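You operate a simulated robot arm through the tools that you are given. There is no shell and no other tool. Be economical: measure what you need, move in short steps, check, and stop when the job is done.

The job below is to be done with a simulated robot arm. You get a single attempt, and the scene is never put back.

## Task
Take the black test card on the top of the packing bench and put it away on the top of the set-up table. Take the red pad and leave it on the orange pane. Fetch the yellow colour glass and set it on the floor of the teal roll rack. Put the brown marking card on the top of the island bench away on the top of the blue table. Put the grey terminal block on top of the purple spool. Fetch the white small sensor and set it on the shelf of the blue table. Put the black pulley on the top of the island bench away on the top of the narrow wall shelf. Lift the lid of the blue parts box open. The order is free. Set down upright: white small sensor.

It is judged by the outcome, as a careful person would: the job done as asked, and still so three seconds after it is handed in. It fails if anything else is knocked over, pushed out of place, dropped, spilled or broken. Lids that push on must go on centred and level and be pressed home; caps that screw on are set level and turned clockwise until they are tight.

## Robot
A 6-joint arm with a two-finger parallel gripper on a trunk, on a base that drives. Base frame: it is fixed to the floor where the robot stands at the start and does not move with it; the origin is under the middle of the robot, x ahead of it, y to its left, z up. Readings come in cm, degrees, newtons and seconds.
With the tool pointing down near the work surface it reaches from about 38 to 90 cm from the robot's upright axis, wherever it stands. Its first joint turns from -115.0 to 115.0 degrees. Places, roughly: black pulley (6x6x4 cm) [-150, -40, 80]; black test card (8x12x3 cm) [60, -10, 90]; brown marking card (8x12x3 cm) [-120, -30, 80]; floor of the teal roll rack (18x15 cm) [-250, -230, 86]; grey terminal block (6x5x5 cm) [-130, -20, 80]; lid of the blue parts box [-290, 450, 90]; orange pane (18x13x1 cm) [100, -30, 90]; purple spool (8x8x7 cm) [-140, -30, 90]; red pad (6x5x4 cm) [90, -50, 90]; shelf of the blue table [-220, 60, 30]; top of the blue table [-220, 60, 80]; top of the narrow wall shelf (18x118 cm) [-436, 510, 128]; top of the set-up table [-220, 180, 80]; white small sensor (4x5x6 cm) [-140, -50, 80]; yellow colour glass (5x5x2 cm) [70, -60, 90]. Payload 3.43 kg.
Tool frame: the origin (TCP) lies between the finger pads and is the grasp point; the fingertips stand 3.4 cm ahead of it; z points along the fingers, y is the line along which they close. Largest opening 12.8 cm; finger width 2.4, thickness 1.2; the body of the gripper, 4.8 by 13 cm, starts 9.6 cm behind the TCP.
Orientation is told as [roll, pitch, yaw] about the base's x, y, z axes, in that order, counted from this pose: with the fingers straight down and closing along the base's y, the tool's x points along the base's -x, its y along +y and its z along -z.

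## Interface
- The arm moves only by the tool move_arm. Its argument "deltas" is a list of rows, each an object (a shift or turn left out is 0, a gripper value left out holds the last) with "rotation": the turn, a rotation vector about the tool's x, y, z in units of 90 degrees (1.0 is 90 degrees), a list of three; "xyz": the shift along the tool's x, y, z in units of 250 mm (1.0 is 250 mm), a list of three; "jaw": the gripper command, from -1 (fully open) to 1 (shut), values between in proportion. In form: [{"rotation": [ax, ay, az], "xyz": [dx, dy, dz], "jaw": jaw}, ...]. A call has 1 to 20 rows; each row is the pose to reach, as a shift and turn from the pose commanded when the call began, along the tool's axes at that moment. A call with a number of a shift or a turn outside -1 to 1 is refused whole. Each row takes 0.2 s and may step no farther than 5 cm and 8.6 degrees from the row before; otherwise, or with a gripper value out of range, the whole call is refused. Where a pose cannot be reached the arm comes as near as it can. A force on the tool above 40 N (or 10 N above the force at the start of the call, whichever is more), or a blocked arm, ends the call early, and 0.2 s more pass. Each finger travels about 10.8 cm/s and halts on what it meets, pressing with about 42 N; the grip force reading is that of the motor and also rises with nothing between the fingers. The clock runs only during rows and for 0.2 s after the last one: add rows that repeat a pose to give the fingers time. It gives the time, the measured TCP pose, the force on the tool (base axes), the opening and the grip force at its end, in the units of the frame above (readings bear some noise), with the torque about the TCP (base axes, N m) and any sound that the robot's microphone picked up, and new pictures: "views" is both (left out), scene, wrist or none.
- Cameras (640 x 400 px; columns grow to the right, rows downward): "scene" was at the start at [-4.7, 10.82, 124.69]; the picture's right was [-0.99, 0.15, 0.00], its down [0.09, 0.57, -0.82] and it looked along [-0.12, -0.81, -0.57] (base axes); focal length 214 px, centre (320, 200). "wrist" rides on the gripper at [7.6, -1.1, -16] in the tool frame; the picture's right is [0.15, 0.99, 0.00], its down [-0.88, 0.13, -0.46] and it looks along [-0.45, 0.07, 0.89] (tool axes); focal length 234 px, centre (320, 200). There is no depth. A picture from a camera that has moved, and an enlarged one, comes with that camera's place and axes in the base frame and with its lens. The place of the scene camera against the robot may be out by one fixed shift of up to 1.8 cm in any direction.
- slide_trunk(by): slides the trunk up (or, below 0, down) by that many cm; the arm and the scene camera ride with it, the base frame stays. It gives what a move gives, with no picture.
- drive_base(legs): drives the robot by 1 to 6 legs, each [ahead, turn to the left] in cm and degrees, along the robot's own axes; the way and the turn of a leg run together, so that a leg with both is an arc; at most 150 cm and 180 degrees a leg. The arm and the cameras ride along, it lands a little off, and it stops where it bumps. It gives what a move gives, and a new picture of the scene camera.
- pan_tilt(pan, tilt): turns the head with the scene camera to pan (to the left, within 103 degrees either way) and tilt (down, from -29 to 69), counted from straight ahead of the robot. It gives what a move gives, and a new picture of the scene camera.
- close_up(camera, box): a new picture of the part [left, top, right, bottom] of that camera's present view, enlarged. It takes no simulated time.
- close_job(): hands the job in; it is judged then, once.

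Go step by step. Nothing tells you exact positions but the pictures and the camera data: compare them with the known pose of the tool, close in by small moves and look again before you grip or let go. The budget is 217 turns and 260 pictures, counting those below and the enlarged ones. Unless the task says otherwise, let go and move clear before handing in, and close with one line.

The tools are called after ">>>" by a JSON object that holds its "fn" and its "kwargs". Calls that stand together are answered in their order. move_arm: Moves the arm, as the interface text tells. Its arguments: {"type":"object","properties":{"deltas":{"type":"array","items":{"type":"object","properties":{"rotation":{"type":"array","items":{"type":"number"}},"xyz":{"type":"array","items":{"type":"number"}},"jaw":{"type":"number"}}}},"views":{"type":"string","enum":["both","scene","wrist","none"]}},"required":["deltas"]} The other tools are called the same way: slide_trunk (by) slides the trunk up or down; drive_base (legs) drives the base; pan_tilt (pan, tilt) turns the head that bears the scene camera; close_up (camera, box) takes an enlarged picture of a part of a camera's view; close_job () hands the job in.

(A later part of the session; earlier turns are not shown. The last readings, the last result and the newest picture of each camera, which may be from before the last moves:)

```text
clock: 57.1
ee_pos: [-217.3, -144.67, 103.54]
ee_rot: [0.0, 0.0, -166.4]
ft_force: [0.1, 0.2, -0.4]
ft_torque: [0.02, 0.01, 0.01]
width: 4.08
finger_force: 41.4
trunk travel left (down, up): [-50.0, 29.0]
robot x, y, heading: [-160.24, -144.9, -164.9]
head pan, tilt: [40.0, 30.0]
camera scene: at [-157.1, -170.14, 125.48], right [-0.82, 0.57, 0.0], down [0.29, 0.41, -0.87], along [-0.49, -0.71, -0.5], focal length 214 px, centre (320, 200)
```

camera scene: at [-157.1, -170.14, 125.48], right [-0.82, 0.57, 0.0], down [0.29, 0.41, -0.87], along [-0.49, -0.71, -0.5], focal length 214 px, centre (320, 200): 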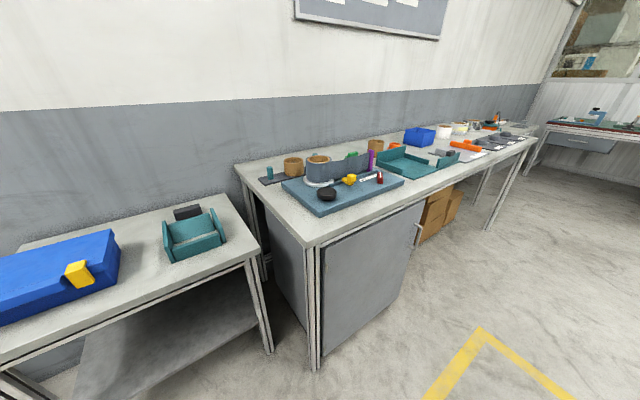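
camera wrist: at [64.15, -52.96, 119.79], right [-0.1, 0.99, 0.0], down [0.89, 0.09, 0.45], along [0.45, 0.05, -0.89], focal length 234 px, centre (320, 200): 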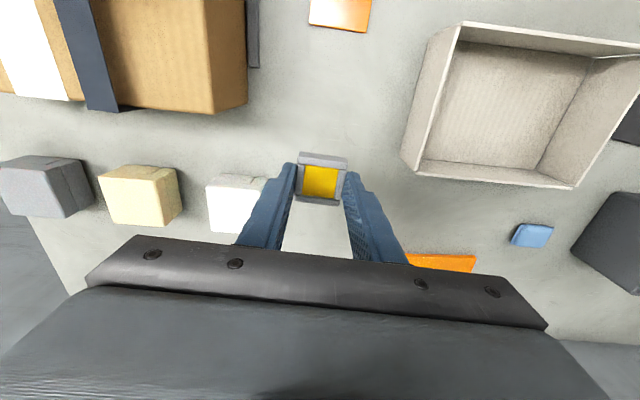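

The bench rack (beyond the blue board) matches the listed place. I drive on and straighten parallel to the bench.

>>> {"fn": "drive_base", "kwargs": {"legs": [[74, 0], [0, -15]]}}

>>> {"fn": "pan_tilt", "kwargs": {"pan": 60, "tilt": 40}}

```text
clock: 62.0
ee_pos: [-286.22, -149.14, 103.48]
ee_rot: [0.0, -0.1, 178.7]
ft_force: [-0.5, 0.8, -0.3]
ft_torque: [-0.03, -0.01, 0.01]
width: 4.06
finger_force: 42.2
trunk travel left (down, up): [-50.0, 29.0]
robot x, y, heading: [-231.25, -164.18, -179.6]
head pan, tilt: [40.0, 30.0]
camera scene: at [-234.67, -189.46, 125.48], right [-0.65, 0.76, 0.0], down [0.38, 0.32, -0.87], along [-0.66, -0.56, -0.5], focal length 214 px, centre (320, 200)
```

scene: 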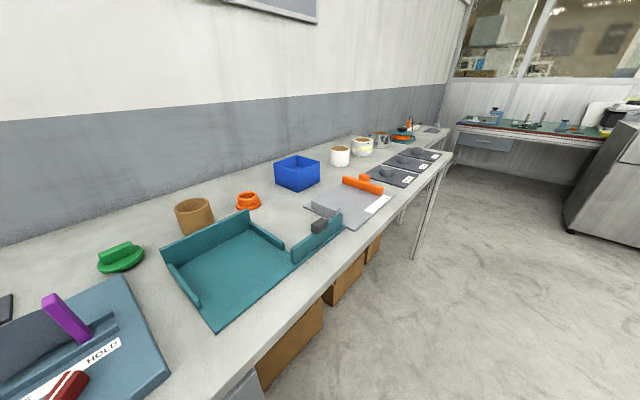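

```text
clock: 62.8
ee_pos: [-286.01, -149.12, 103.62]
ee_rot: [-0.1, 0.0, 178.7]
ft_force: [-0.8, -0.3, -0.7]
ft_torque: [-0.05, -0.02, 0.02]
width: 4.06
finger_force: 42.2
trunk travel left (down, up): [-50.0, 29.0]
robot x, y, heading: [-231.18, -164.05, -179.9]
head pan, tilt: [60.0, 40.0]
camera scene: at [-231.99, -191.0, 123.95], right [-0.87, 0.5, 0.0], down [0.32, 0.56, -0.77], along [-0.38, -0.66, -0.64], focal length 214 px, centre (320, 200)
```

scene: 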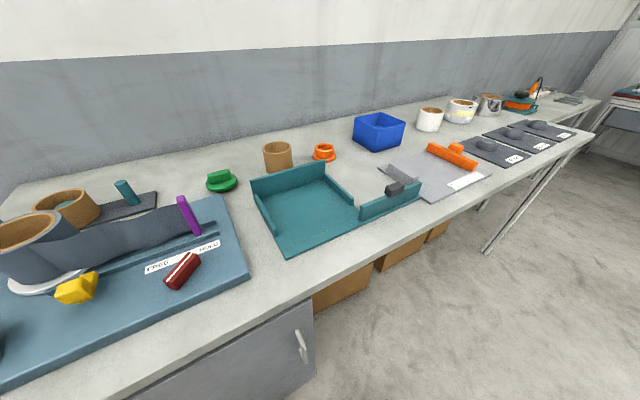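

The rack floor's middle is near (-250,-227). I swing the arm to the left over it in stages.

>>> {"fn": "move_arm", "kwargs": {"deltas": [{"xyz": [0.075, 0.163, 0]}, {"xyz": [0.15, 0.326, 0]}, {"xyz": [0.225, 0.49, 0]}, {"xyz": [0.3, 0.653, 0]}, {"xyz": [0.375, 0.816, 0]}, {"xyz": [0.45, 0.98, 0]}], "views": "none"}}

>>> {"fn": "move_arm", "kwargs": {"deltas": [{"xyz": [0.075, 0.163, 0]}, {"xyz": [0.15, 0.326, 0]}, {"xyz": [0.225, 0.49, 0]}, {"xyz": [0.3, 0.653, 0]}, {"xyz": [0.375, 0.816, 0]}, {"xyz": [0.45, 0.98, 0]}], "views": "none"}}

>>> {"fn": "move_arm", "kwargs": {"deltas": [{"xyz": [0.075, 0.163, 0]}, {"xyz": [0.15, 0.326, 0]}, {"xyz": [0.225, 0.49, 0]}, {"xyz": [0.3, 0.653, 0]}, {"xyz": [0.375, 0.816, 0]}, {"xyz": [0.45, 0.98, 0]}], "views": "both"}}

```text
clock: 64.2
ee_pos: [-275.71, -174.11, 103.55]
ee_rot: [0.0, -0.1, 178.5]
ft_force: [-0.5, 0.1, 0.5]
ft_torque: [-0.03, -0.02, 0.0]
width: 4.06
finger_force: 42.3
trunk travel left (down, up): [-50.0, 29.0]
robot x, y, heading: [-231.2, -164.25, -179.7]
head pan, tilt: [60.0, 40.0]
```

```text
clock: 65.6
ee_pos: [-264.94, -198.58, 103.75]
ee_rot: [-0.1, 0.0, 178.7]
ft_force: [-0.2, -0.5, 0.4]
ft_torque: [-0.05, -0.01, -0.01]
width: 4.06
finger_force: 42.0
trunk travel left (down, up): [-50.0, 29.0]
robot x, y, heading: [-231.12, -164.4, -179.9]
head pan, tilt: [60.0, 40.0]
```

```text
clock: 67.0
ee_pos: [-254.04, -223.27, 103.3]
ee_rot: [0.0, 0.0, 178.6]
ft_force: [-0.7, 0.2, -0.1]
ft_torque: [-0.04, -0.01, -0.04]
width: 4.07
finger_force: 42.0
trunk travel left (down, up): [-50.0, 29.0]
robot x, y, heading: [-230.89, -164.45, -179.7]
head pan, tilt: [60.0, 40.0]
camera scene: at [-232.0, -190.97, 123.95], right [-0.87, 0.5, 0.0], down [0.32, 0.56, -0.77], along [-0.38, -0.67, -0.64], focal length 214 px, centre (320, 200)
camera wrist: at [-246.46, -222.3, 119.28], right [0.12, -0.99, 0.0], down [-0.88, -0.11, 0.46], along [-0.45, -0.06, -0.89], focal length 234 px, centre (320, 200)
```

scene: 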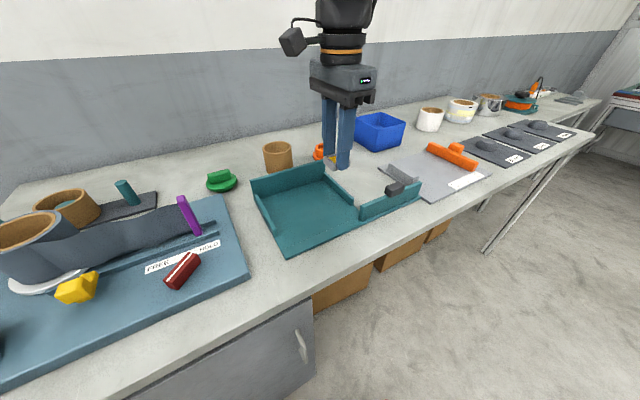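
wrist: 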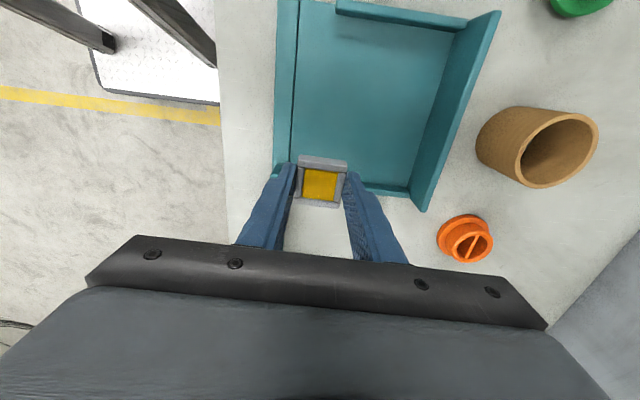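

The rack floor's centre by the wrist camera is about (-248.4,-229). I shift there and lower to z≈93.

>>> {"fn": "move_arm", "kwargs": {"deltas": [{"xyz": [0.11, 0.115, 0]}, {"xyz": [0.22, 0.23, 0.05]}, {"xyz": [0.22, 0.23, 0.22]}, {"xyz": [0.22, 0.23, 0.4]}, {"xyz": [0.22, 0.23, 0.4]}], "views": "both"}}

>>> {"fn": "close_up", "kwargs": {"camera": "scene", "box": [240, 120, 400, 260]}}

```text
clock: 68.2
ee_pos: [-248.67, -229.54, 93.44]
ee_rot: [0.0, 0.0, 178.7]
ft_force: [-0.5, -0.6, -0.5]
ft_torque: [0.01, 0.03, 0.02]
width: 4.08
finger_force: 41.5
trunk travel left (down, up): [-50.0, 29.0]
robot x, y, heading: [-231.07, -164.51, -179.7]
head pan, tilt: [60.0, 40.0]
camera scene: at [-231.98, -191.02, 123.94], right [-0.87, 0.5, 0.0], down [0.32, 0.56, -0.77], along [-0.38, -0.66, -0.64], focal length 214 px, centre (320, 200)
camera wrist: at [-241.1, -228.57, 109.4], right [0.12, -0.99, 0.0], down [-0.88, -0.11, 0.46], along [-0.45, -0.06, -0.89], focal length 234 px, centre (320, 200)
```

scene: 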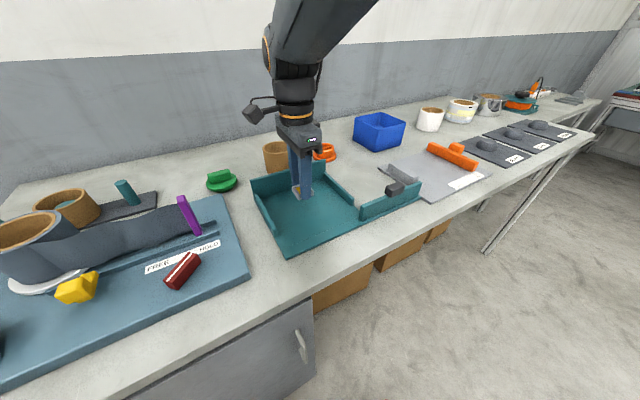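
wrist: 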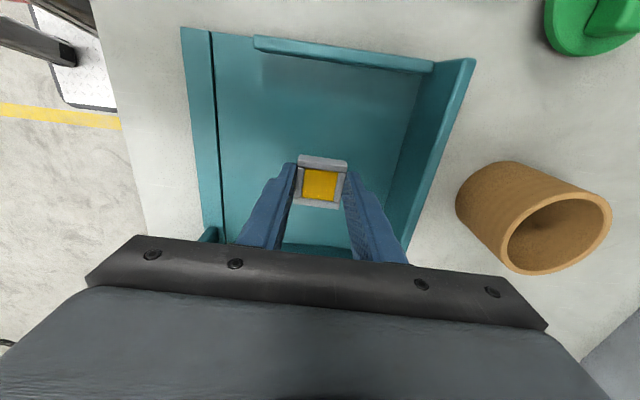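

```text
2.86 times, centred on (320, 190) of scene
camera zoom: at [-231.98, -191.02, 123.94], right [-0.87, 0.5, 0.0], down [0.32, 0.56, -0.77], along [-0.38, -0.66, -0.64], focal length 613 px, centre (320, 229)
```

zoom: 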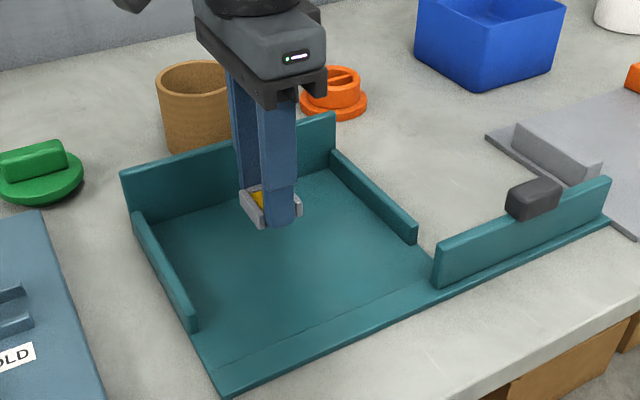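

I shift 1.3 cm toward the front for centring and lower near the floor of the rack.

>>> {"fn": "move_arm", "kwargs": {"deltas": [{"xyz": [0, -0.052, 0.05]}, {"xyz": [0, -0.052, 0.1]}, {"xyz": [0, -0.052, 0.12]}, {"xyz": [0, -0.052, 0.12]}], "views": "none"}}

>>> {"fn": "close_up", "kwargs": {"camera": "scene", "box": [270, 160, 350, 230]}}

```text
clock: 69.2
ee_pos: [-248.59, -228.24, 90.46]
ee_rot: [0.0, 0.0, 178.7]
ft_force: [0.2, 0.1, 0.2]
ft_torque: [-0.01, 0.01, 0.0]
width: 4.06
finger_force: 42.0
trunk travel left (down, up): [-50.0, 29.0]
robot x, y, heading: [-231.08, -164.13, -179.6]
head pan, tilt: [60.0, 40.0]
```

```text
5.71 times, centred on (310, 195) of scene
camera zoom: at [-231.98, -191.02, 123.94], right [-0.87, 0.5, 0.0], down [0.32, 0.56, -0.77], along [-0.38, -0.66, -0.64], focal length 1226 px, centre (377, 229)
```

zoom: 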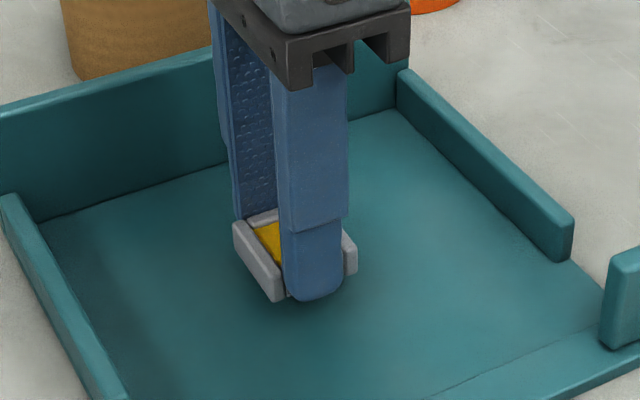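

>>> {"fn": "move_arm", "kwargs": {"deltas": [{"xyz": [0, 0, 0.008]}, {"xyz": [0, 0, 0.016]}, {"xyz": [0, 0, 0.02]}, {"xyz": [0, 0, 0.02]}], "views": "none"}}

```text
clock: 70.2
ee_pos: [-248.62, -228.08, 90.04]
ee_rot: [0.1, 0.0, 178.8]
ft_force: [0.2, -0.5, -0.1]
ft_torque: [-0.02, 0.0, 0.02]
width: 4.07
finger_force: 42.3
trunk travel left (down, up): [-50.0, 29.0]
robot x, y, heading: [-231.1, -164.1, -179.8]
head pan, tilt: [60.0, 40.0]
```

>>> {"fn": "move_arm", "kwargs": {"deltas": [{"xyz": [0, 0, 0.006]}, {"xyz": [0, 0, 0.01]}, {"xyz": [0, 0, 0.01]}], "views": "none"}}

```text
clock: 71.0
ee_pos: [-248.83, -228.15, 89.74]
ee_rot: [0.0, 0.0, 178.7]
ft_force: [-0.1, -0.2, 0.2]
ft_torque: [0.01, 0.02, -0.03]
width: 4.04
finger_force: 41.5
trunk travel left (down, up): [-50.0, 29.0]
robot x, y, heading: [-230.98, -164.31, -179.9]
head pan, tilt: [60.0, 40.0]
```

>>> {"fn": "move_arm", "kwargs": {"deltas": [{"xyz": [0, 0, 0.006]}, {"xyz": [0, 0, 0.012]}, {"xyz": [0, 0, 0.012]}], "views": "none"}}

>>> {"fn": "close_up", "kwargs": {"camera": "scene", "box": [280, 170, 340, 220]}}

```text
clock: 71.8
ee_pos: [-248.73, -228.05, 89.47]
ee_rot: [-0.1, 0.1, 178.8]
ft_force: [-0.1, -0.8, -0.7]
ft_torque: [0.03, 0.0, 0.01]
width: 4.04
finger_force: 41.9
trunk travel left (down, up): [-50.0, 29.0]
robot x, y, heading: [-231.15, -164.04, -179.8]
head pan, tilt: [60.0, 40.0]
```

```text
8.00 times, centred on (310, 195) of scene
camera zoom: at [-231.98, -191.02, 123.94], right [-0.87, 0.5, 0.0], down [0.32, 0.56, -0.77], along [-0.38, -0.66, -0.64], focal length 1716 px, centre (400, 240)
```

zoom: 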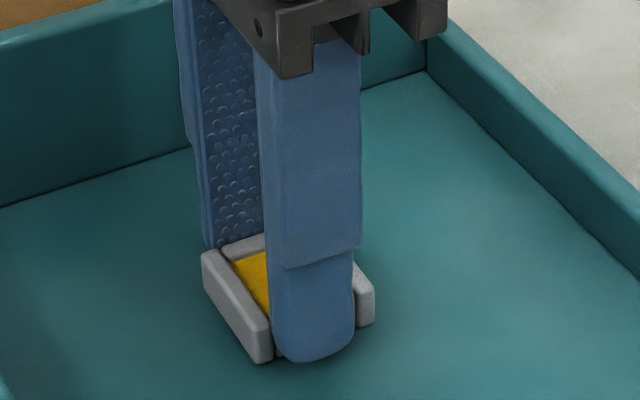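

Close to the floor but no force yet; I continue in fine steps.

>>> {"fn": "move_arm", "kwargs": {"deltas": [{"xyz": [0, 0, 0.006]}, {"xyz": [0, 0, 0.012]}, {"xyz": [0, 0, 0.012]}], "views": "none"}}

```text
clock: 72.6
ee_pos: [-248.63, -228.05, 89.36]
ee_rot: [0.1, 0.0, 178.7]
ft_force: [0.6, -1.1, 24.4]
ft_torque: [0.1, 0.02, -0.01]
width: 4.05
finger_force: 41.8
trunk travel left (down, up): [-50.0, 29.0]
robot x, y, heading: [-230.77, -164.37, -179.6]
head pan, tilt: [60.0, 40.0]
```

Contact at 24 N. I ease off 1 mm, release and rise.

>>> {"fn": "move_arm", "kwargs": {"deltas": [{"xyz": [0, 0, -0.004]}, {"xyz": [0, 0, -0.004], "jaw": 0.0}, {"xyz": [0, 0, -0.004], "jaw": -0.1}, {"xyz": [0, 0, -0.1], "jaw": -0.1}, {"xyz": [0, 0, -0.3], "jaw": -0.1}, {"xyz": [0, 0, -0.5], "jaw": -0.1}, {"xyz": [0, 0, -0.65], "jaw": -0.1}], "views": "both"}}

```text
clock: 74.2
ee_pos: [-248.46, -227.93, 105.8]
ee_rot: [0.0, -0.1, 178.8]
ft_force: [-0.6, 0.3, -0.5]
ft_torque: [0.03, -0.02, 0.01]
width: 7.02
finger_force: 0.1
trunk travel left (down, up): [-50.0, 29.0]
robot x, y, heading: [-231.23, -164.24, -179.7]
head pan, tilt: [60.0, 40.0]
camera scene: at [-231.99, -191.04, 123.93], right [-0.87, 0.5, 0.0], down [0.32, 0.56, -0.77], along [-0.38, -0.66, -0.64], focal length 214 px, centre (320, 200)
camera wrist: at [-240.94, -227.02, 121.75], right [0.12, -0.99, 0.0], down [-0.88, -0.11, 0.46], along [-0.45, -0.06, -0.89], focal length 234 px, centre (320, 200)
```

scene: 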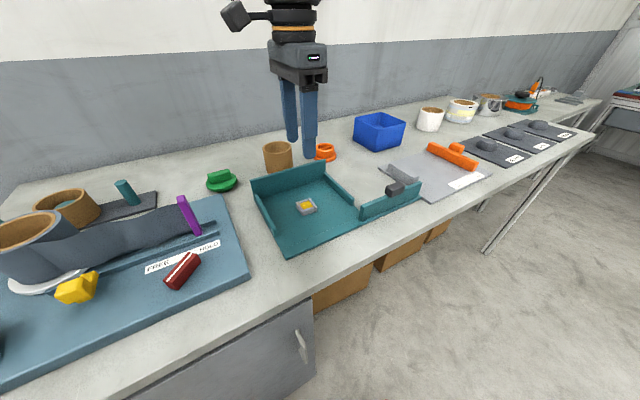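
wrist: 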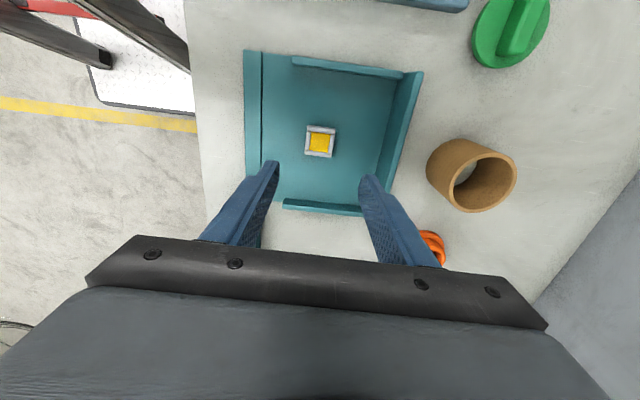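

The glass stands on the rack floor. I look round to the right toward the island's south end while tucking the arm back to the front.

>>> {"fn": "move_arm", "kwargs": {"deltas": [{"xyz": [-0.08, -0.163, 0]}, {"xyz": [-0.16, -0.326, 0]}, {"xyz": [-0.24, -0.49, 0]}, {"xyz": [-0.32, -0.653, 0]}, {"xyz": [-0.4, -0.816, 0]}, {"xyz": [-0.48, -0.98, 0]}], "views": "none"}}

>>> {"fn": "move_arm", "kwargs": {"deltas": [{"xyz": [-0.08, -0.163, 0]}, {"xyz": [-0.16, -0.326, 0]}, {"xyz": [-0.24, -0.49, 0]}, {"xyz": [-0.32, -0.653, 0]}, {"xyz": [-0.4, -0.816, 0]}, {"xyz": [-0.48, -0.98, 0]}], "views": "none"}}

>>> {"fn": "pan_tilt", "kwargs": {"pan": -100, "tilt": 20}}

```text
clock: 75.6
ee_pos: [-260.15, -203.29, 105.41]
ee_rot: [0.0, 0.0, 178.8]
ft_force: [-0.5, -0.8, -0.2]
ft_torque: [0.08, 0.02, -0.02]
width: 7.06
finger_force: 0.1
trunk travel left (down, up): [-50.0, 29.0]
robot x, y, heading: [-230.92, -164.31, -179.7]
head pan, tilt: [60.0, 40.0]
```

```text
clock: 77.0
ee_pos: [-271.51, -178.73, 105.48]
ee_rot: [0.0, 0.0, 178.6]
ft_force: [0.4, -0.7, 0.0]
ft_torque: [0.03, -0.02, -0.04]
width: 7.06
finger_force: 0.0
trunk travel left (down, up): [-50.0, 29.0]
robot x, y, heading: [-231.13, -164.14, -179.7]
head pan, tilt: [60.0, 40.0]
```

```text
clock: 79.4
ee_pos: [-271.56, -178.78, 105.53]
ee_rot: [0.0, 0.0, 178.7]
ft_force: [-0.2, 0.3, 0.0]
ft_torque: [0.0, -0.01, 0.0]
width: 7.0
finger_force: 0.0
trunk travel left (down, up): [-50.0, 29.0]
robot x, y, heading: [-230.98, -163.96, -179.6]
head pan, tilt: [-100.0, 20.0]
camera scene: at [-226.18, -174.45, 127.08], right [0.99, -0.17, 0.0], down [-0.06, -0.34, -0.94], along [0.16, 0.93, -0.34], focal length 214 px, centre (320, 200)
```

scene: 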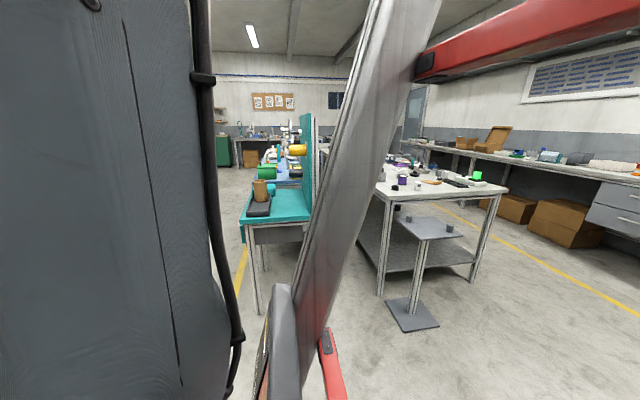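

The island's south end is near y≈-50 with a small pedestal stand at about (-144,-73). I back out to (-100,-136), then face the island (+y).

>>> {"fn": "drive_base", "kwargs": {"legs": [[0, 12], [-134, 0], [0, -102]]}}

>>> {"fn": "pan_tilt", "kwargs": {"pan": 5, "tilt": 35}}

```text
clock: 91.1
ee_pos: [-116.69, -96.45, 105.39]
ee_rot: [-0.1, 0.0, 91.1]
ft_force: [0.0, -0.2, 0.3]
ft_torque: [-0.03, -0.01, -0.02]
width: 7.03
finger_force: 0.0
trunk travel left (down, up): [-50.0, 29.0]
robot x, y, heading: [-100.34, -136.27, 92.4]
head pan, tilt: [-100.0, 20.0]
camera scene: at [-110.7, -141.62, 127.09], right [-0.13, -0.99, 0.0], down [-0.34, 0.04, -0.94], along [0.93, -0.12, -0.34], focal length 214 px, centre (320, 200)
```

scene: 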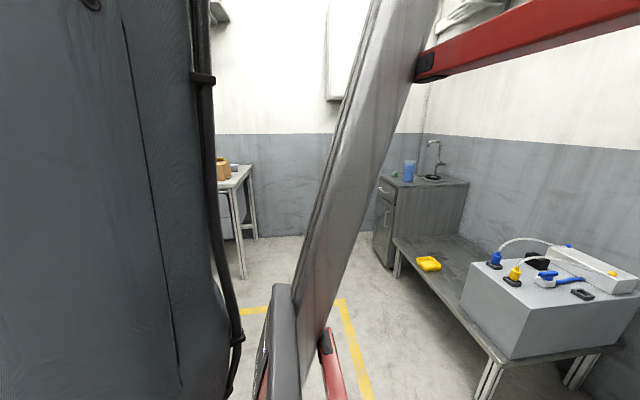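

```text
clock: 92.9
ee_pos: [-116.72, -96.36, 105.48]
ee_rot: [0.0, 0.0, 91.1]
ft_force: [-0.1, 0.0, 0.1]
ft_torque: [-0.04, -0.01, 0.0]
width: 7.03
finger_force: 0.0
trunk travel left (down, up): [-50.0, 29.0]
robot x, y, heading: [-100.71, -135.91, 92.5]
head pan, tilt: [5.0, 35.0]
camera scene: at [-121.1, -131.7, 124.7], right [0.99, 0.13, 0.0], down [0.08, -0.57, -0.82], along [-0.11, 0.81, -0.57], focal length 214 px, centre (320, 200)
```

scene: 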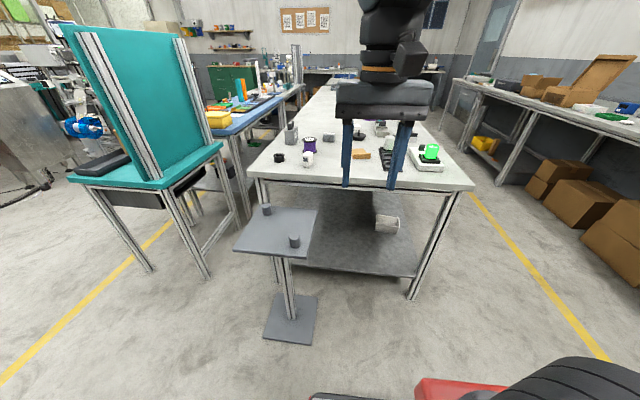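

The view is clear: items lie at the island's near-left. I angle slightly right and drive up to its end, keeping clear of the pedestal.

>>> {"fn": "drive_base", "kwargs": {"legs": [[0, -6], [46, 0], [0, 4]]}}

>>> {"fn": "pan_tilt", "kwargs": {"pan": 15, "tilt": 45}}

```text
clock: 96.7
ee_pos: [-112.42, -48.7, 105.46]
ee_rot: [-0.1, 0.1, 88.9]
ft_force: [0.6, 0.2, 0.6]
ft_torque: [0.02, 0.01, 0.0]
width: 7.07
finger_force: 0.0
trunk travel left (down, up): [-50.0, 29.0]
robot x, y, heading: [-97.79, -89.12, 90.2]
head pan, tilt: [5.0, 35.0]
camera scene: at [-118.14, -83.85, 124.7], right [1.0, 0.09, 0.0], down [0.05, -0.57, -0.82], along [-0.08, 0.82, -0.57], focal length 214 px, centre (320, 200)
```

scene: 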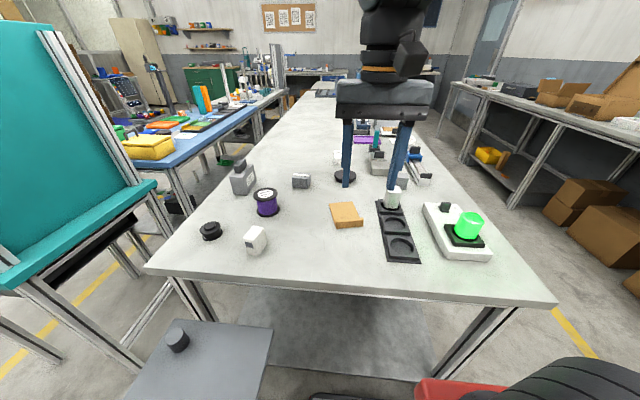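

```text
clock: 97.4
ee_pos: [-112.52, -48.75, 105.52]
ee_rot: [0.0, 0.0, 88.9]
ft_force: [-0.7, -0.7, 0.2]
ft_torque: [-0.01, 0.0, -0.02]
width: 7.07
finger_force: 0.2
trunk travel left (down, up): [-50.0, 29.0]
robot x, y, heading: [-98.11, -89.06, 90.3]
head pan, tilt: [15.0, 45.0]
camera scene: at [-119.46, -84.78, 123.22], right [0.96, 0.27, 0.0], down [0.19, -0.68, -0.71], along [-0.19, 0.68, -0.71], focal length 214 px, centre (320, 200)
```

scene: 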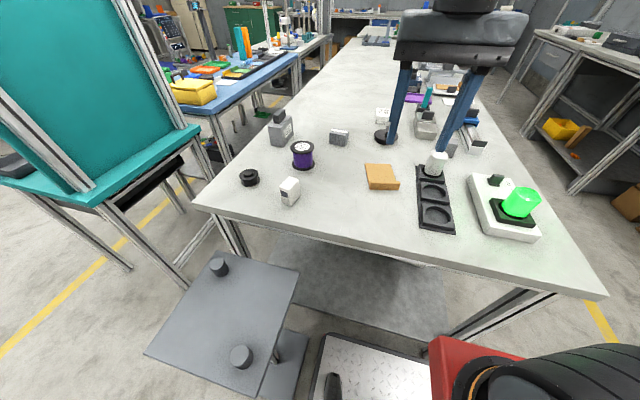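

>>> {"fn": "close_up", "kwargs": {"camera": "scene", "box": [220, 100, 420, 225]}}

```text
3.20 times, centred on (320, 162) of scene
camera zoom: at [-119.46, -84.78, 123.22], right [0.96, 0.27, 0.0], down [0.19, -0.68, -0.71], along [-0.19, 0.68, -0.71], focal length 686 px, centre (320, 320)
```

zoom: 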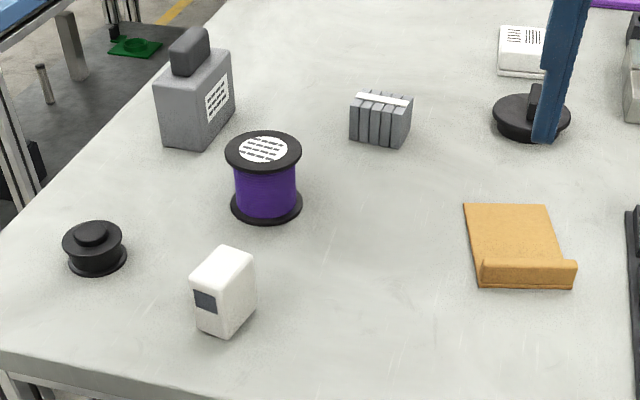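

All items identified. I move the wrist camera above the terminal block area.

>>> {"fn": "move_arm", "kwargs": {"deltas": [{"xyz": [-0.14, 0.115, 0], "jaw": -0.5}, {"xyz": [-0.28, 0.23, 0]}, {"xyz": [-0.42, 0.345, 0]}, {"xyz": [-0.56, 0.46, 0]}, {"xyz": [-0.7, 0.575, 0]}, {"xyz": [-0.84, 0.69, 0]}, {"xyz": [-0.98, 0.8, 0]}], "views": "wrist"}}

```text
clock: 99.0
ee_pos: [-131.84, -23.96, 105.38]
ee_rot: [0.0, -0.1, 88.9]
ft_force: [1.2, -1.6, 2.0]
ft_torque: [0.08, 0.07, 0.0]
width: 9.62
finger_force: 0.1
trunk travel left (down, up): [-50.0, 29.0]
robot x, y, heading: [-97.81, -89.29, 90.5]
head pan, tilt: [15.0, 45.0]
camera wrist: at [-130.94, -31.64, 121.37], right [-0.99, -0.13, 0.0], down [-0.11, 0.88, 0.46], along [-0.06, 0.45, -0.89], focal length 234 px, centre (320, 200)
```

wrist: 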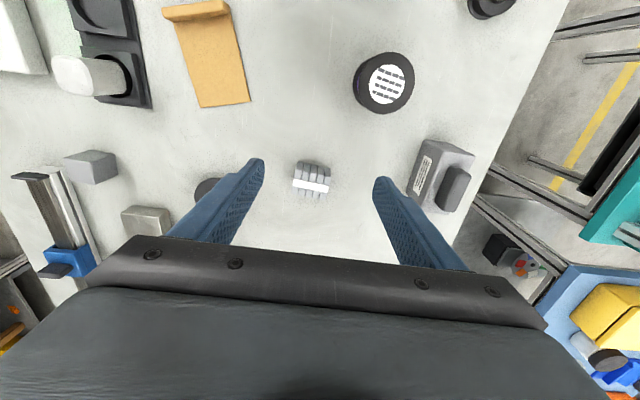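

Block at about (-131.6,-16), spool at about (-140,-32.4). I lower over the block.

>>> {"fn": "move_arm", "kwargs": {"deltas": [{"xyz": [-0.15, 0, 0.05]}, {"xyz": [-0.31, -0.01, 0.1]}, {"xyz": [-0.31, -0.01, 0.28]}, {"xyz": [-0.31, -0.01, 0.45]}, {"xyz": [-0.31, -0.01, 0.55]}, {"xyz": [-0.31, -0.01, 0.55]}], "views": "wrist"}}

>>> {"fn": "close_up", "kwargs": {"camera": "wrist", "box": [230, 110, 410, 230]}}

```text
clock: 100.4
ee_pos: [-131.78, -16.09, 91.66]
ee_rot: [0.1, 0.1, 88.8]
ft_force: [0.8, -0.1, -0.8]
ft_torque: [0.01, -0.01, 0.01]
width: 9.58
finger_force: 0.1
trunk travel left (down, up): [-50.0, 29.0]
robot x, y, heading: [-97.71, -89.0, 90.4]
head pan, tilt: [15.0, 45.0]
camera wrist: at [-130.82, -23.67, 107.73], right [-0.99, -0.13, 0.0], down [-0.11, 0.88, 0.46], along [-0.06, 0.45, -0.89], focal length 234 px, centre (320, 200)
```

wrist: 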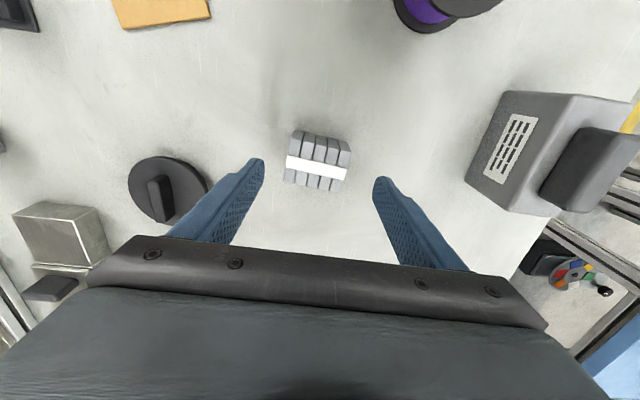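

```text
3.33 times, centred on (320, 170) of wrist
camera zoom: at [-130.82, -23.67, 107.73], right [-0.99, -0.13, 0.0], down [-0.11, 0.88, 0.46], along [-0.06, 0.45, -0.89], focal length 781 px, centre (320, 300)
```

zoom: 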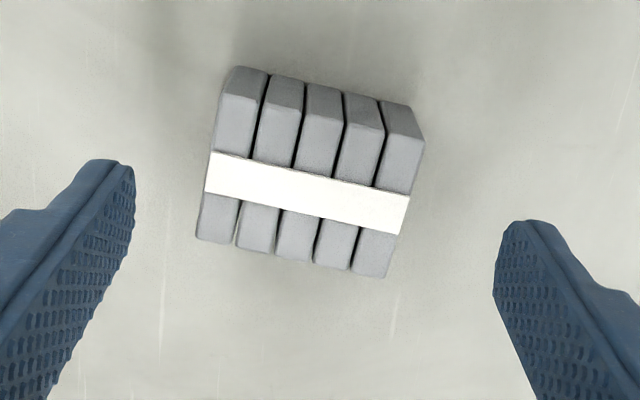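

I turn 3.5° to match, shift 0.5 cm and lower around the block.

>>> {"fn": "move_arm", "kwargs": {"deltas": [{"xyz": [-0.022, -0.006, 0.1], "rotation": [0, 0, 0.039]}, {"xyz": [-0.022, -0.006, 0.2], "rotation": [0, 0, 0.039]}, {"xyz": [-0.022, -0.006, 0.29], "rotation": [0, 0, 0.039]}, {"xyz": [-0.022, -0.006, 0.29], "rotation": [0, 0, 0.039]}], "views": "wrist"}}

>>> {"fn": "close_up", "kwargs": {"camera": "scene", "box": [270, 80, 410, 170]}}

```text
clock: 101.3
ee_pos: [-131.58, -15.62, 85.37]
ee_rot: [0.3, -0.6, 85.4]
ft_force: [3.0, -13.1, 16.3]
ft_torque: [-0.74, -0.98, -0.6]
width: 9.79
finger_force: 1.8
trunk travel left (down, up): [-50.0, 29.0]
robot x, y, heading: [-97.87, -89.03, 90.6]
head pan, tilt: [15.0, 45.0]
stopped in row 4: the force on the tool passed its limit at 50 N (the readings are from after the stop); the commanded pose is now the measured one
camera wrist: at [-131.09, -23.42, 101.35], right [-1.0, -0.07, 0.0], down [-0.06, 0.88, 0.46], along [-0.03, 0.46, -0.89], focal length 234 px, centre (320, 200)
```

wrist: 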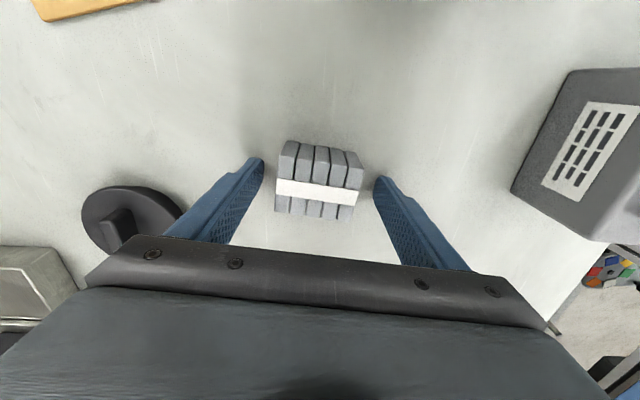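

```text
4.44 times, centred on (340, 125) of scene
camera zoom: at [-119.44, -84.92, 123.24], right [0.96, 0.27, 0.0], down [0.19, -0.68, -0.71], along [-0.19, 0.68, -0.71], focal length 953 px, centre (231, 533)
```

zoom: 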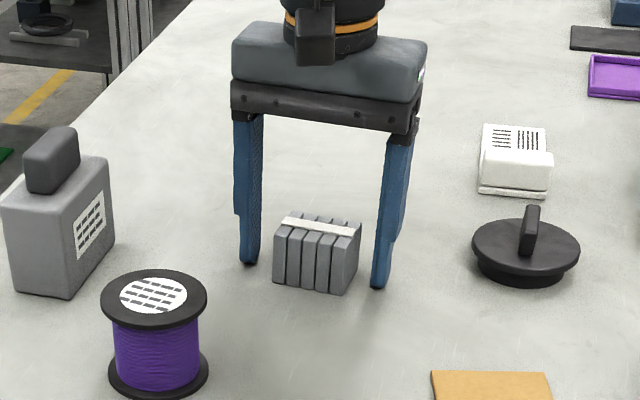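

The fingertips touched the island top: it lies at z≈82. I raise 5 mm and close on the block.

>>> {"fn": "move_arm", "kwargs": {"deltas": [{"xyz": [0, 0, -0.02]}, {"xyz": [0, 0, -0.02]}, {"xyz": [0, 0, -0.02], "jaw": 1}, {"xyz": [0, 0, -0.02], "jaw": 1}, {"xyz": [0, 0, -0.02], "jaw": 1}, {"xyz": [0, 0, -0.02], "jaw": 1}], "views": "none"}}

>>> {"fn": "move_arm", "kwargs": {"deltas": [{"xyz": [0, 0, -0.12]}, {"xyz": [0, 0, -0.3]}, {"xyz": [0, 0, -0.46]}], "views": "both"}}

```text
clock: 102.7
ee_pos: [-131.39, -15.38, 85.77]
ee_rot: [0.2, -0.6, 85.4]
ft_force: [-0.2, 0.2, 0.0]
ft_torque: [0.03, 0.01, 0.01]
width: 5.91
finger_force: 41.7
trunk travel left (down, up): [-50.0, 29.0]
robot x, y, heading: [-98.01, -88.74, 90.4]
head pan, tilt: [15.0, 45.0]
```

```text
clock: 103.5
ee_pos: [-131.43, -15.58, 97.03]
ee_rot: [0.2, -0.5, 85.4]
ft_force: [-0.5, 0.7, -1.3]
ft_torque: [0.01, -0.03, -0.01]
width: 5.92
finger_force: 41.9
trunk travel left (down, up): [-50.0, 29.0]
robot x, y, heading: [-98.02, -89.19, 90.5]
head pan, tilt: [15.0, 45.0]
camera scene: at [-119.49, -84.76, 123.21], right [0.96, 0.27, 0.0], down [0.19, -0.68, -0.71], along [-0.19, 0.68, -0.71], focal length 214 px, centre (320, 200)
camera wrist: at [-130.98, -23.4, 112.95], right [-1.0, -0.07, 0.0], down [-0.06, 0.88, 0.46], along [-0.03, 0.46, -0.89], focal length 234 px, centre (320, 200)
```

scene: 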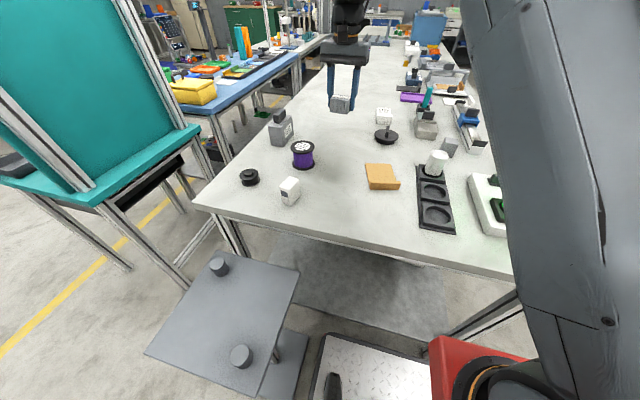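
wrist: 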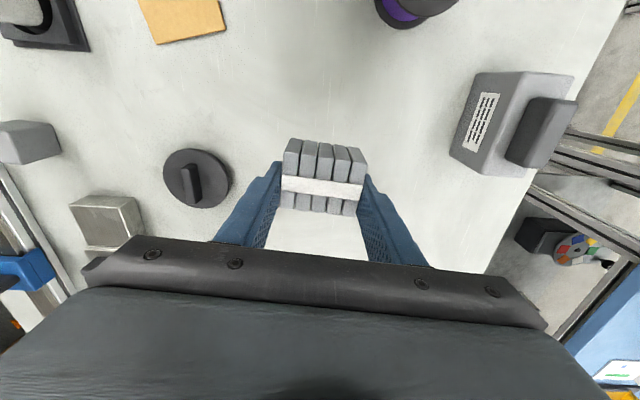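

The block is held. I carry it above the spool at about (-139.3,-32.4).

>>> {"fn": "move_arm", "kwargs": {"deltas": [{"xyz": [0.17, 0.065, -0.04], "rotation": [-0.0055, 0.002, 0]}, {"xyz": [0.34, 0.13, -0.08], "rotation": [-0.0055, 0.002, 0]}, {"xyz": [0.51, 0.19, -0.08], "rotation": [-0.0055, 0.002, 0]}, {"xyz": [0.69, 0.261, -0.08], "rotation": [-0.0055, 0.002, 0]}, {"xyz": [0.695, 0.261, -0.08], "rotation": [-0.0055, 0.002, 0]}], "views": "both"}}

>>> {"fn": "close_up", "kwargs": {"camera": "scene", "box": [250, 80, 350, 180]}}

```text
clock: 104.7
ee_pos: [-139.72, -32.21, 98.9]
ee_rot: [0.7, -0.3, 85.4]
ft_force: [0.0, 0.0, -1.5]
ft_torque: [0.02, -0.01, 0.0]
width: 5.92
finger_force: 42.0
trunk travel left (down, up): [-50.0, 29.0]
robot x, y, heading: [-97.63, -89.67, 90.4]
head pan, tilt: [15.0, 45.0]
camera scene: at [-119.48, -84.78, 123.21], right [0.96, 0.27, 0.0], down [0.19, -0.68, -0.71], along [-0.19, 0.68, -0.71], focal length 214 px, centre (320, 200)
camera wrist: at [-139.02, -39.98, 114.84], right [-1.0, -0.07, 0.01], down [-0.05, 0.89, 0.46], along [-0.04, 0.46, -0.89], focal length 234 px, centre (320, 200)
```

scene: 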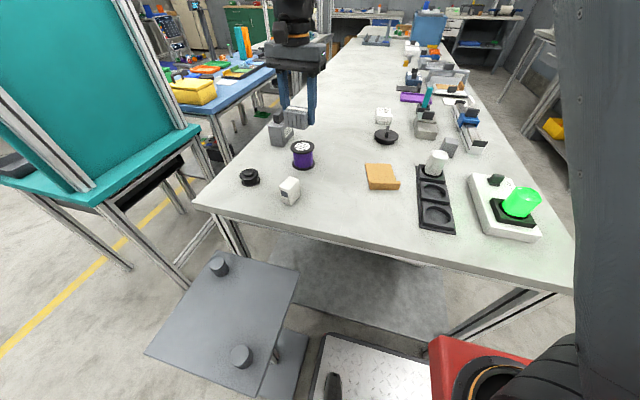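
wrist: 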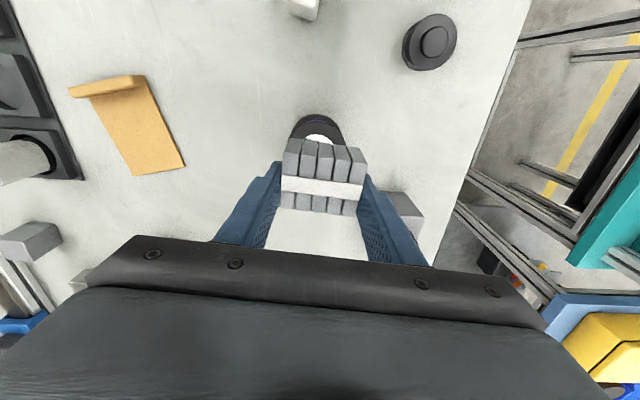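

```text
4.00 times, centred on (300, 130) of scene
camera zoom: at [-119.48, -84.78, 123.21], right [0.96, 0.27, 0.0], down [0.19, -0.68, -0.71], along [-0.19, 0.68, -0.71], focal length 858 px, centre (400, 480)
```

zoom: 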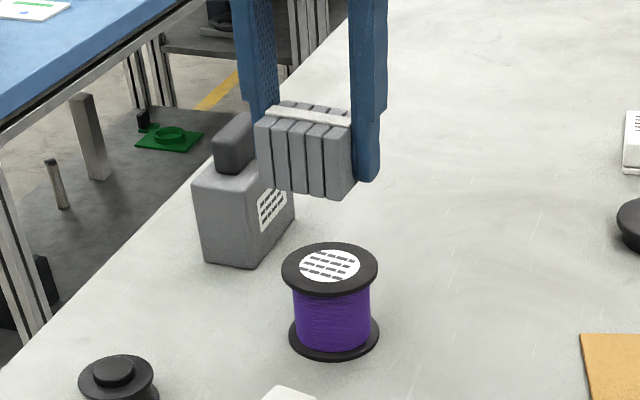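

Block is near the spool; I need a better fix, so I enlarge the wrist view.

>>> {"fn": "close_up", "kwargs": {"camera": "wrist", "box": [260, 90, 380, 165]}}

```text
5.33 times, centred on (320, 128) of wrist
camera zoom: at [-139.02, -39.98, 114.84], right [-1.0, -0.07, 0.01], down [-0.05, 0.89, 0.46], along [-0.04, 0.46, -0.89], focal length 1249 px, centre (320, 587)
```

zoom: 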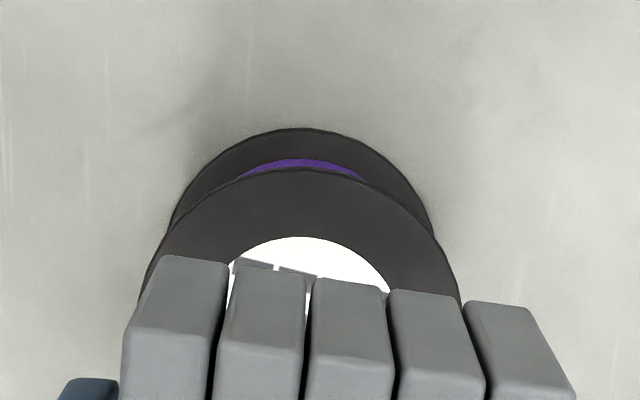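

The centre of the spool's top is within 0.5 cm of the block. I fix the small tilt, shift slightly and lower to just above.

>>> {"fn": "move_arm", "kwargs": {"deltas": [{"xyz": [0.016, -0.016, 0.05], "rotation": [0.008, 0.0035, 0]}, {"xyz": [0.016, -0.016, 0.15], "rotation": [0.008, 0.0035, 0]}, {"xyz": [0.016, -0.016, 0.2], "rotation": [0.008, 0.0035, 0]}, {"xyz": [0.016, -0.016, 0.2], "rotation": [0.008, 0.0035, 0]}], "views": "wrist"}}

>>> {"fn": "close_up", "kwargs": {"camera": "scene", "box": [270, 100, 350, 180]}}

```text
clock: 105.7
ee_pos: [-139.26, -32.67, 93.93]
ee_rot: [0.0, 0.1, 85.5]
ft_force: [-0.1, -0.1, -1.1]
ft_torque: [-0.02, 0.03, 0.01]
width: 5.89
finger_force: 42.2
trunk travel left (down, up): [-50.0, 29.0]
robot x, y, heading: [-97.54, -89.22, 90.4]
head pan, tilt: [15.0, 45.0]
camera wrist: at [-138.82, -40.36, 109.94], right [-1.0, -0.07, 0.0], down [-0.06, 0.89, 0.46], along [-0.03, 0.45, -0.89], focal length 234 px, centre (320, 200)
```

wrist: 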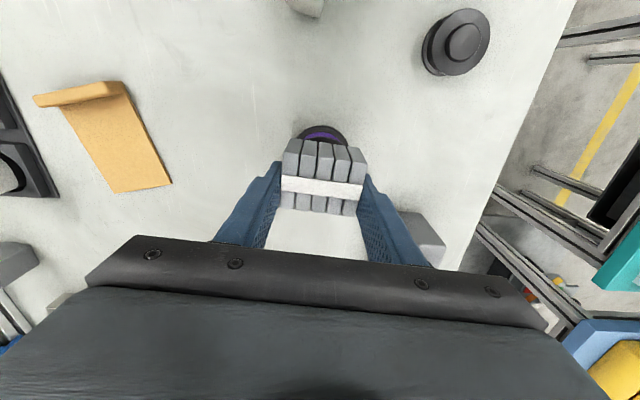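

```text
5.00 times, centred on (310, 140) of scene
camera zoom: at [-119.48, -84.79, 123.22], right [0.96, 0.27, 0.0], down [0.19, -0.68, -0.71], along [-0.19, 0.68, -0.71], focal length 1072 px, centre (370, 500)
```

zoom: 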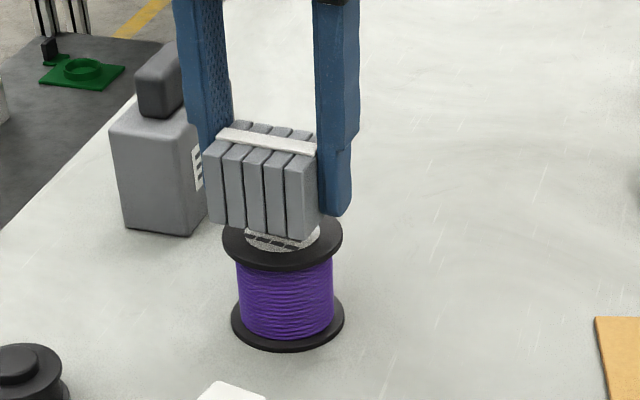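

Well aligned within a few mm. I nudge 0.3 cm and lower in fine steps to contact.

>>> {"fn": "move_arm", "kwargs": {"deltas": [{"xyz": [0, -0.012, 0.012]}, {"xyz": [0, -0.012, 0.024]}, {"xyz": [0, -0.012, 0.034]}, {"xyz": [0, -0.012, 0.034]}], "views": "none"}}

>>> {"fn": "move_arm", "kwargs": {"deltas": [{"xyz": [0, 0, 0.006]}, {"xyz": [0, 0, 0.012]}, {"xyz": [0, 0, 0.012]}], "views": "none"}}

>>> {"fn": "close_up", "kwargs": {"camera": "scene", "box": [270, 100, 350, 180]}}

```text
clock: 106.7
ee_pos: [-138.93, -32.76, 93.12]
ee_rot: [0.1, 0.0, 85.4]
ft_force: [-0.3, -0.2, -0.1]
ft_torque: [0.02, -0.02, 0.01]
width: 5.88
finger_force: 41.8
trunk travel left (down, up): [-50.0, 29.0]
robot x, y, heading: [-97.74, -89.22, 90.6]
head pan, tilt: [15.0, 45.0]
```

```text
clock: 107.5
ee_pos: [-138.97, -32.8, 92.78]
ee_rot: [0.0, 0.0, 85.3]
ft_force: [0.3, 0.8, -0.7]
ft_torque: [0.01, -0.02, 0.01]
width: 5.9
finger_force: 41.7
trunk travel left (down, up): [-50.0, 29.0]
robot x, y, heading: [-97.82, -89.2, 90.7]
head pan, tilt: [15.0, 45.0]
```

```text
5.00 times, centred on (310, 140) of scene
camera zoom: at [-119.48, -84.79, 123.22], right [0.96, 0.27, 0.0], down [0.19, -0.68, -0.71], along [-0.19, 0.68, -0.71], focal length 1072 px, centre (370, 500)
```

zoom: 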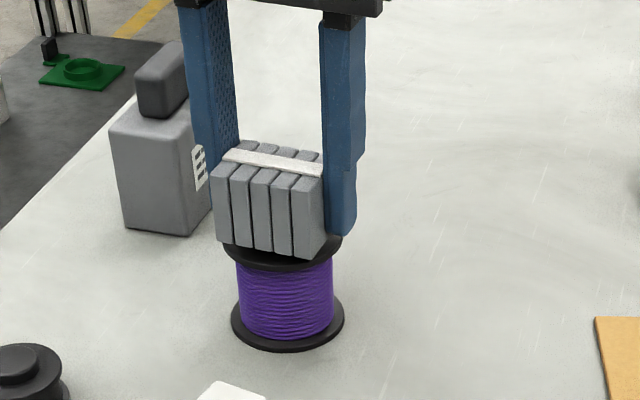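

>>> {"fn": "move_arm", "kwargs": {"deltas": [{"xyz": [0, 0, 0.006]}, {"xyz": [0, 0, 0.012]}, {"xyz": [0, 0, 0.012]}], "views": "none"}}

>>> {"fn": "close_up", "kwargs": {"camera": "scene", "box": [280, 120, 330, 170]}}

```text
clock: 108.3
ee_pos: [-138.84, -32.84, 92.65]
ee_rot: [0.0, 0.0, 85.4]
ft_force: [0.3, -0.4, -1.0]
ft_torque: [0.01, -0.04, -0.04]
width: 5.88
finger_force: 42.3
trunk travel left (down, up): [-50.0, 29.0]
robot x, y, heading: [-97.64, -89.31, 90.4]
head pan, tilt: [15.0, 45.0]
```

```text
8.00 times, centred on (305, 145) of scene
camera zoom: at [-119.48, -84.79, 123.22], right [0.96, 0.27, 0.0], down [0.19, -0.68, -0.71], along [-0.19, 0.68, -0.71], focal length 1716 px, centre (440, 640)
```

zoom: 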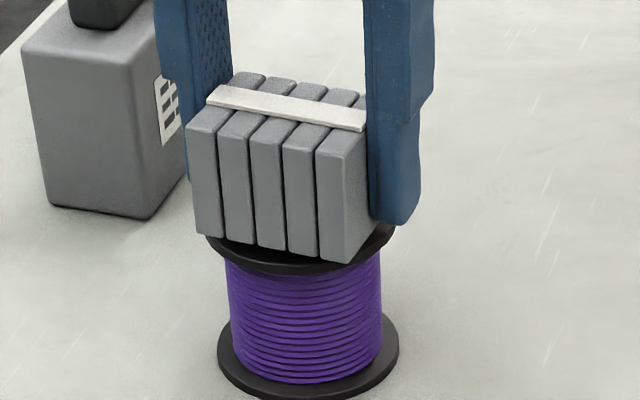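

>>> {"fn": "move_arm", "kwargs": {"deltas": [{"xyz": [0, 0, 0.006]}, {"xyz": [0, 0, 0.01]}, {"xyz": [0, 0, 0.01]}], "views": "none"}}

```text
clock: 109.1
ee_pos: [-138.86, -32.7, 92.4]
ee_rot: [0.0, 0.0, 85.4]
ft_force: [-0.2, 0.0, -1.1]
ft_torque: [0.03, 0.01, -0.04]
width: 5.89
finger_force: 41.6
trunk travel left (down, up): [-50.0, 29.0]
robot x, y, heading: [-97.83, -89.12, 90.5]
head pan, tilt: [15.0, 45.0]
```

>>> {"fn": "move_arm", "kwargs": {"deltas": [{"xyz": [0, 0, 0.006]}, {"xyz": [0, 0, 0.01]}, {"xyz": [0, 0, 0.01]}], "views": "none"}}

>>> {"fn": "close_up", "kwargs": {"camera": "scene", "box": [280, 120, 330, 170]}}

```text
clock: 109.9
ee_pos: [-138.87, -32.81, 92.15]
ee_rot: [-0.1, 0.0, 85.3]
ft_force: [0.1, -0.7, -0.2]
ft_torque: [0.0, 0.02, 0.01]
width: 5.89
finger_force: 41.6
trunk travel left (down, up): [-50.0, 29.0]
robot x, y, heading: [-97.54, -89.11, 90.5]
head pan, tilt: [15.0, 45.0]
```

```text
8.00 times, centred on (305, 145) of scene
camera zoom: at [-119.48, -84.79, 123.22], right [0.96, 0.27, 0.0], down [0.19, -0.68, -0.71], along [-0.19, 0.68, -0.71], focal length 1716 px, centre (440, 640)
```

zoom: 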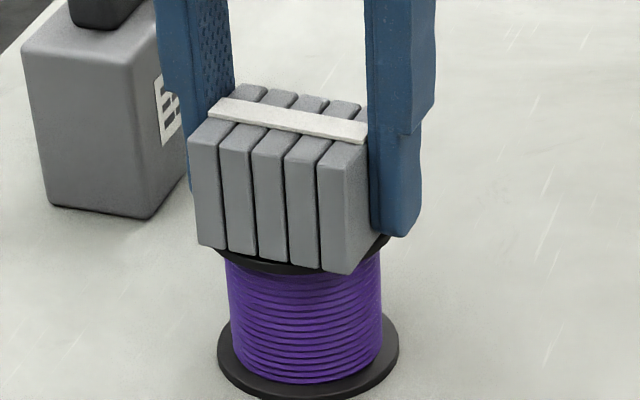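

The block sits a little toward the camera and left; I correct by (+0.4 x, +0.7 y) and continue down.

>>> {"fn": "move_arm", "kwargs": {"deltas": [{"xyz": [-0.028, -0.016, 0]}, {"xyz": [-0.028, -0.016, 0.006]}, {"xyz": [-0.028, -0.016, 0.01]}, {"xyz": [-0.028, -0.016, 0.01]}], "views": "none"}}

>>> {"fn": "close_up", "kwargs": {"camera": "scene", "box": [280, 120, 330, 170]}}

```text
clock: 110.9
ee_pos: [-138.35, -31.97, 91.94]
ee_rot: [0.0, 0.0, 85.5]
ft_force: [-0.8, -0.2, -0.5]
ft_torque: [0.08, 0.01, 0.0]
width: 5.92
finger_force: 41.8
trunk travel left (down, up): [-50.0, 29.0]
robot x, y, heading: [-98.05, -88.89, 90.7]
head pan, tilt: [15.0, 45.0]
```

```text
8.00 times, centred on (305, 145) of scene
camera zoom: at [-119.48, -84.79, 123.22], right [0.96, 0.27, 0.0], down [0.19, -0.68, -0.71], along [-0.19, 0.68, -0.71], focal length 1716 px, centre (440, 640)
```

zoom: 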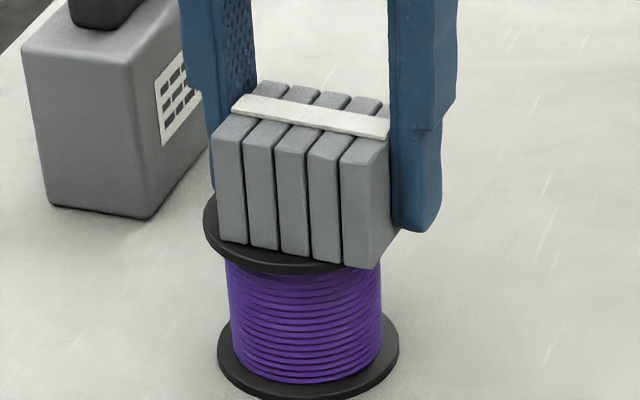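

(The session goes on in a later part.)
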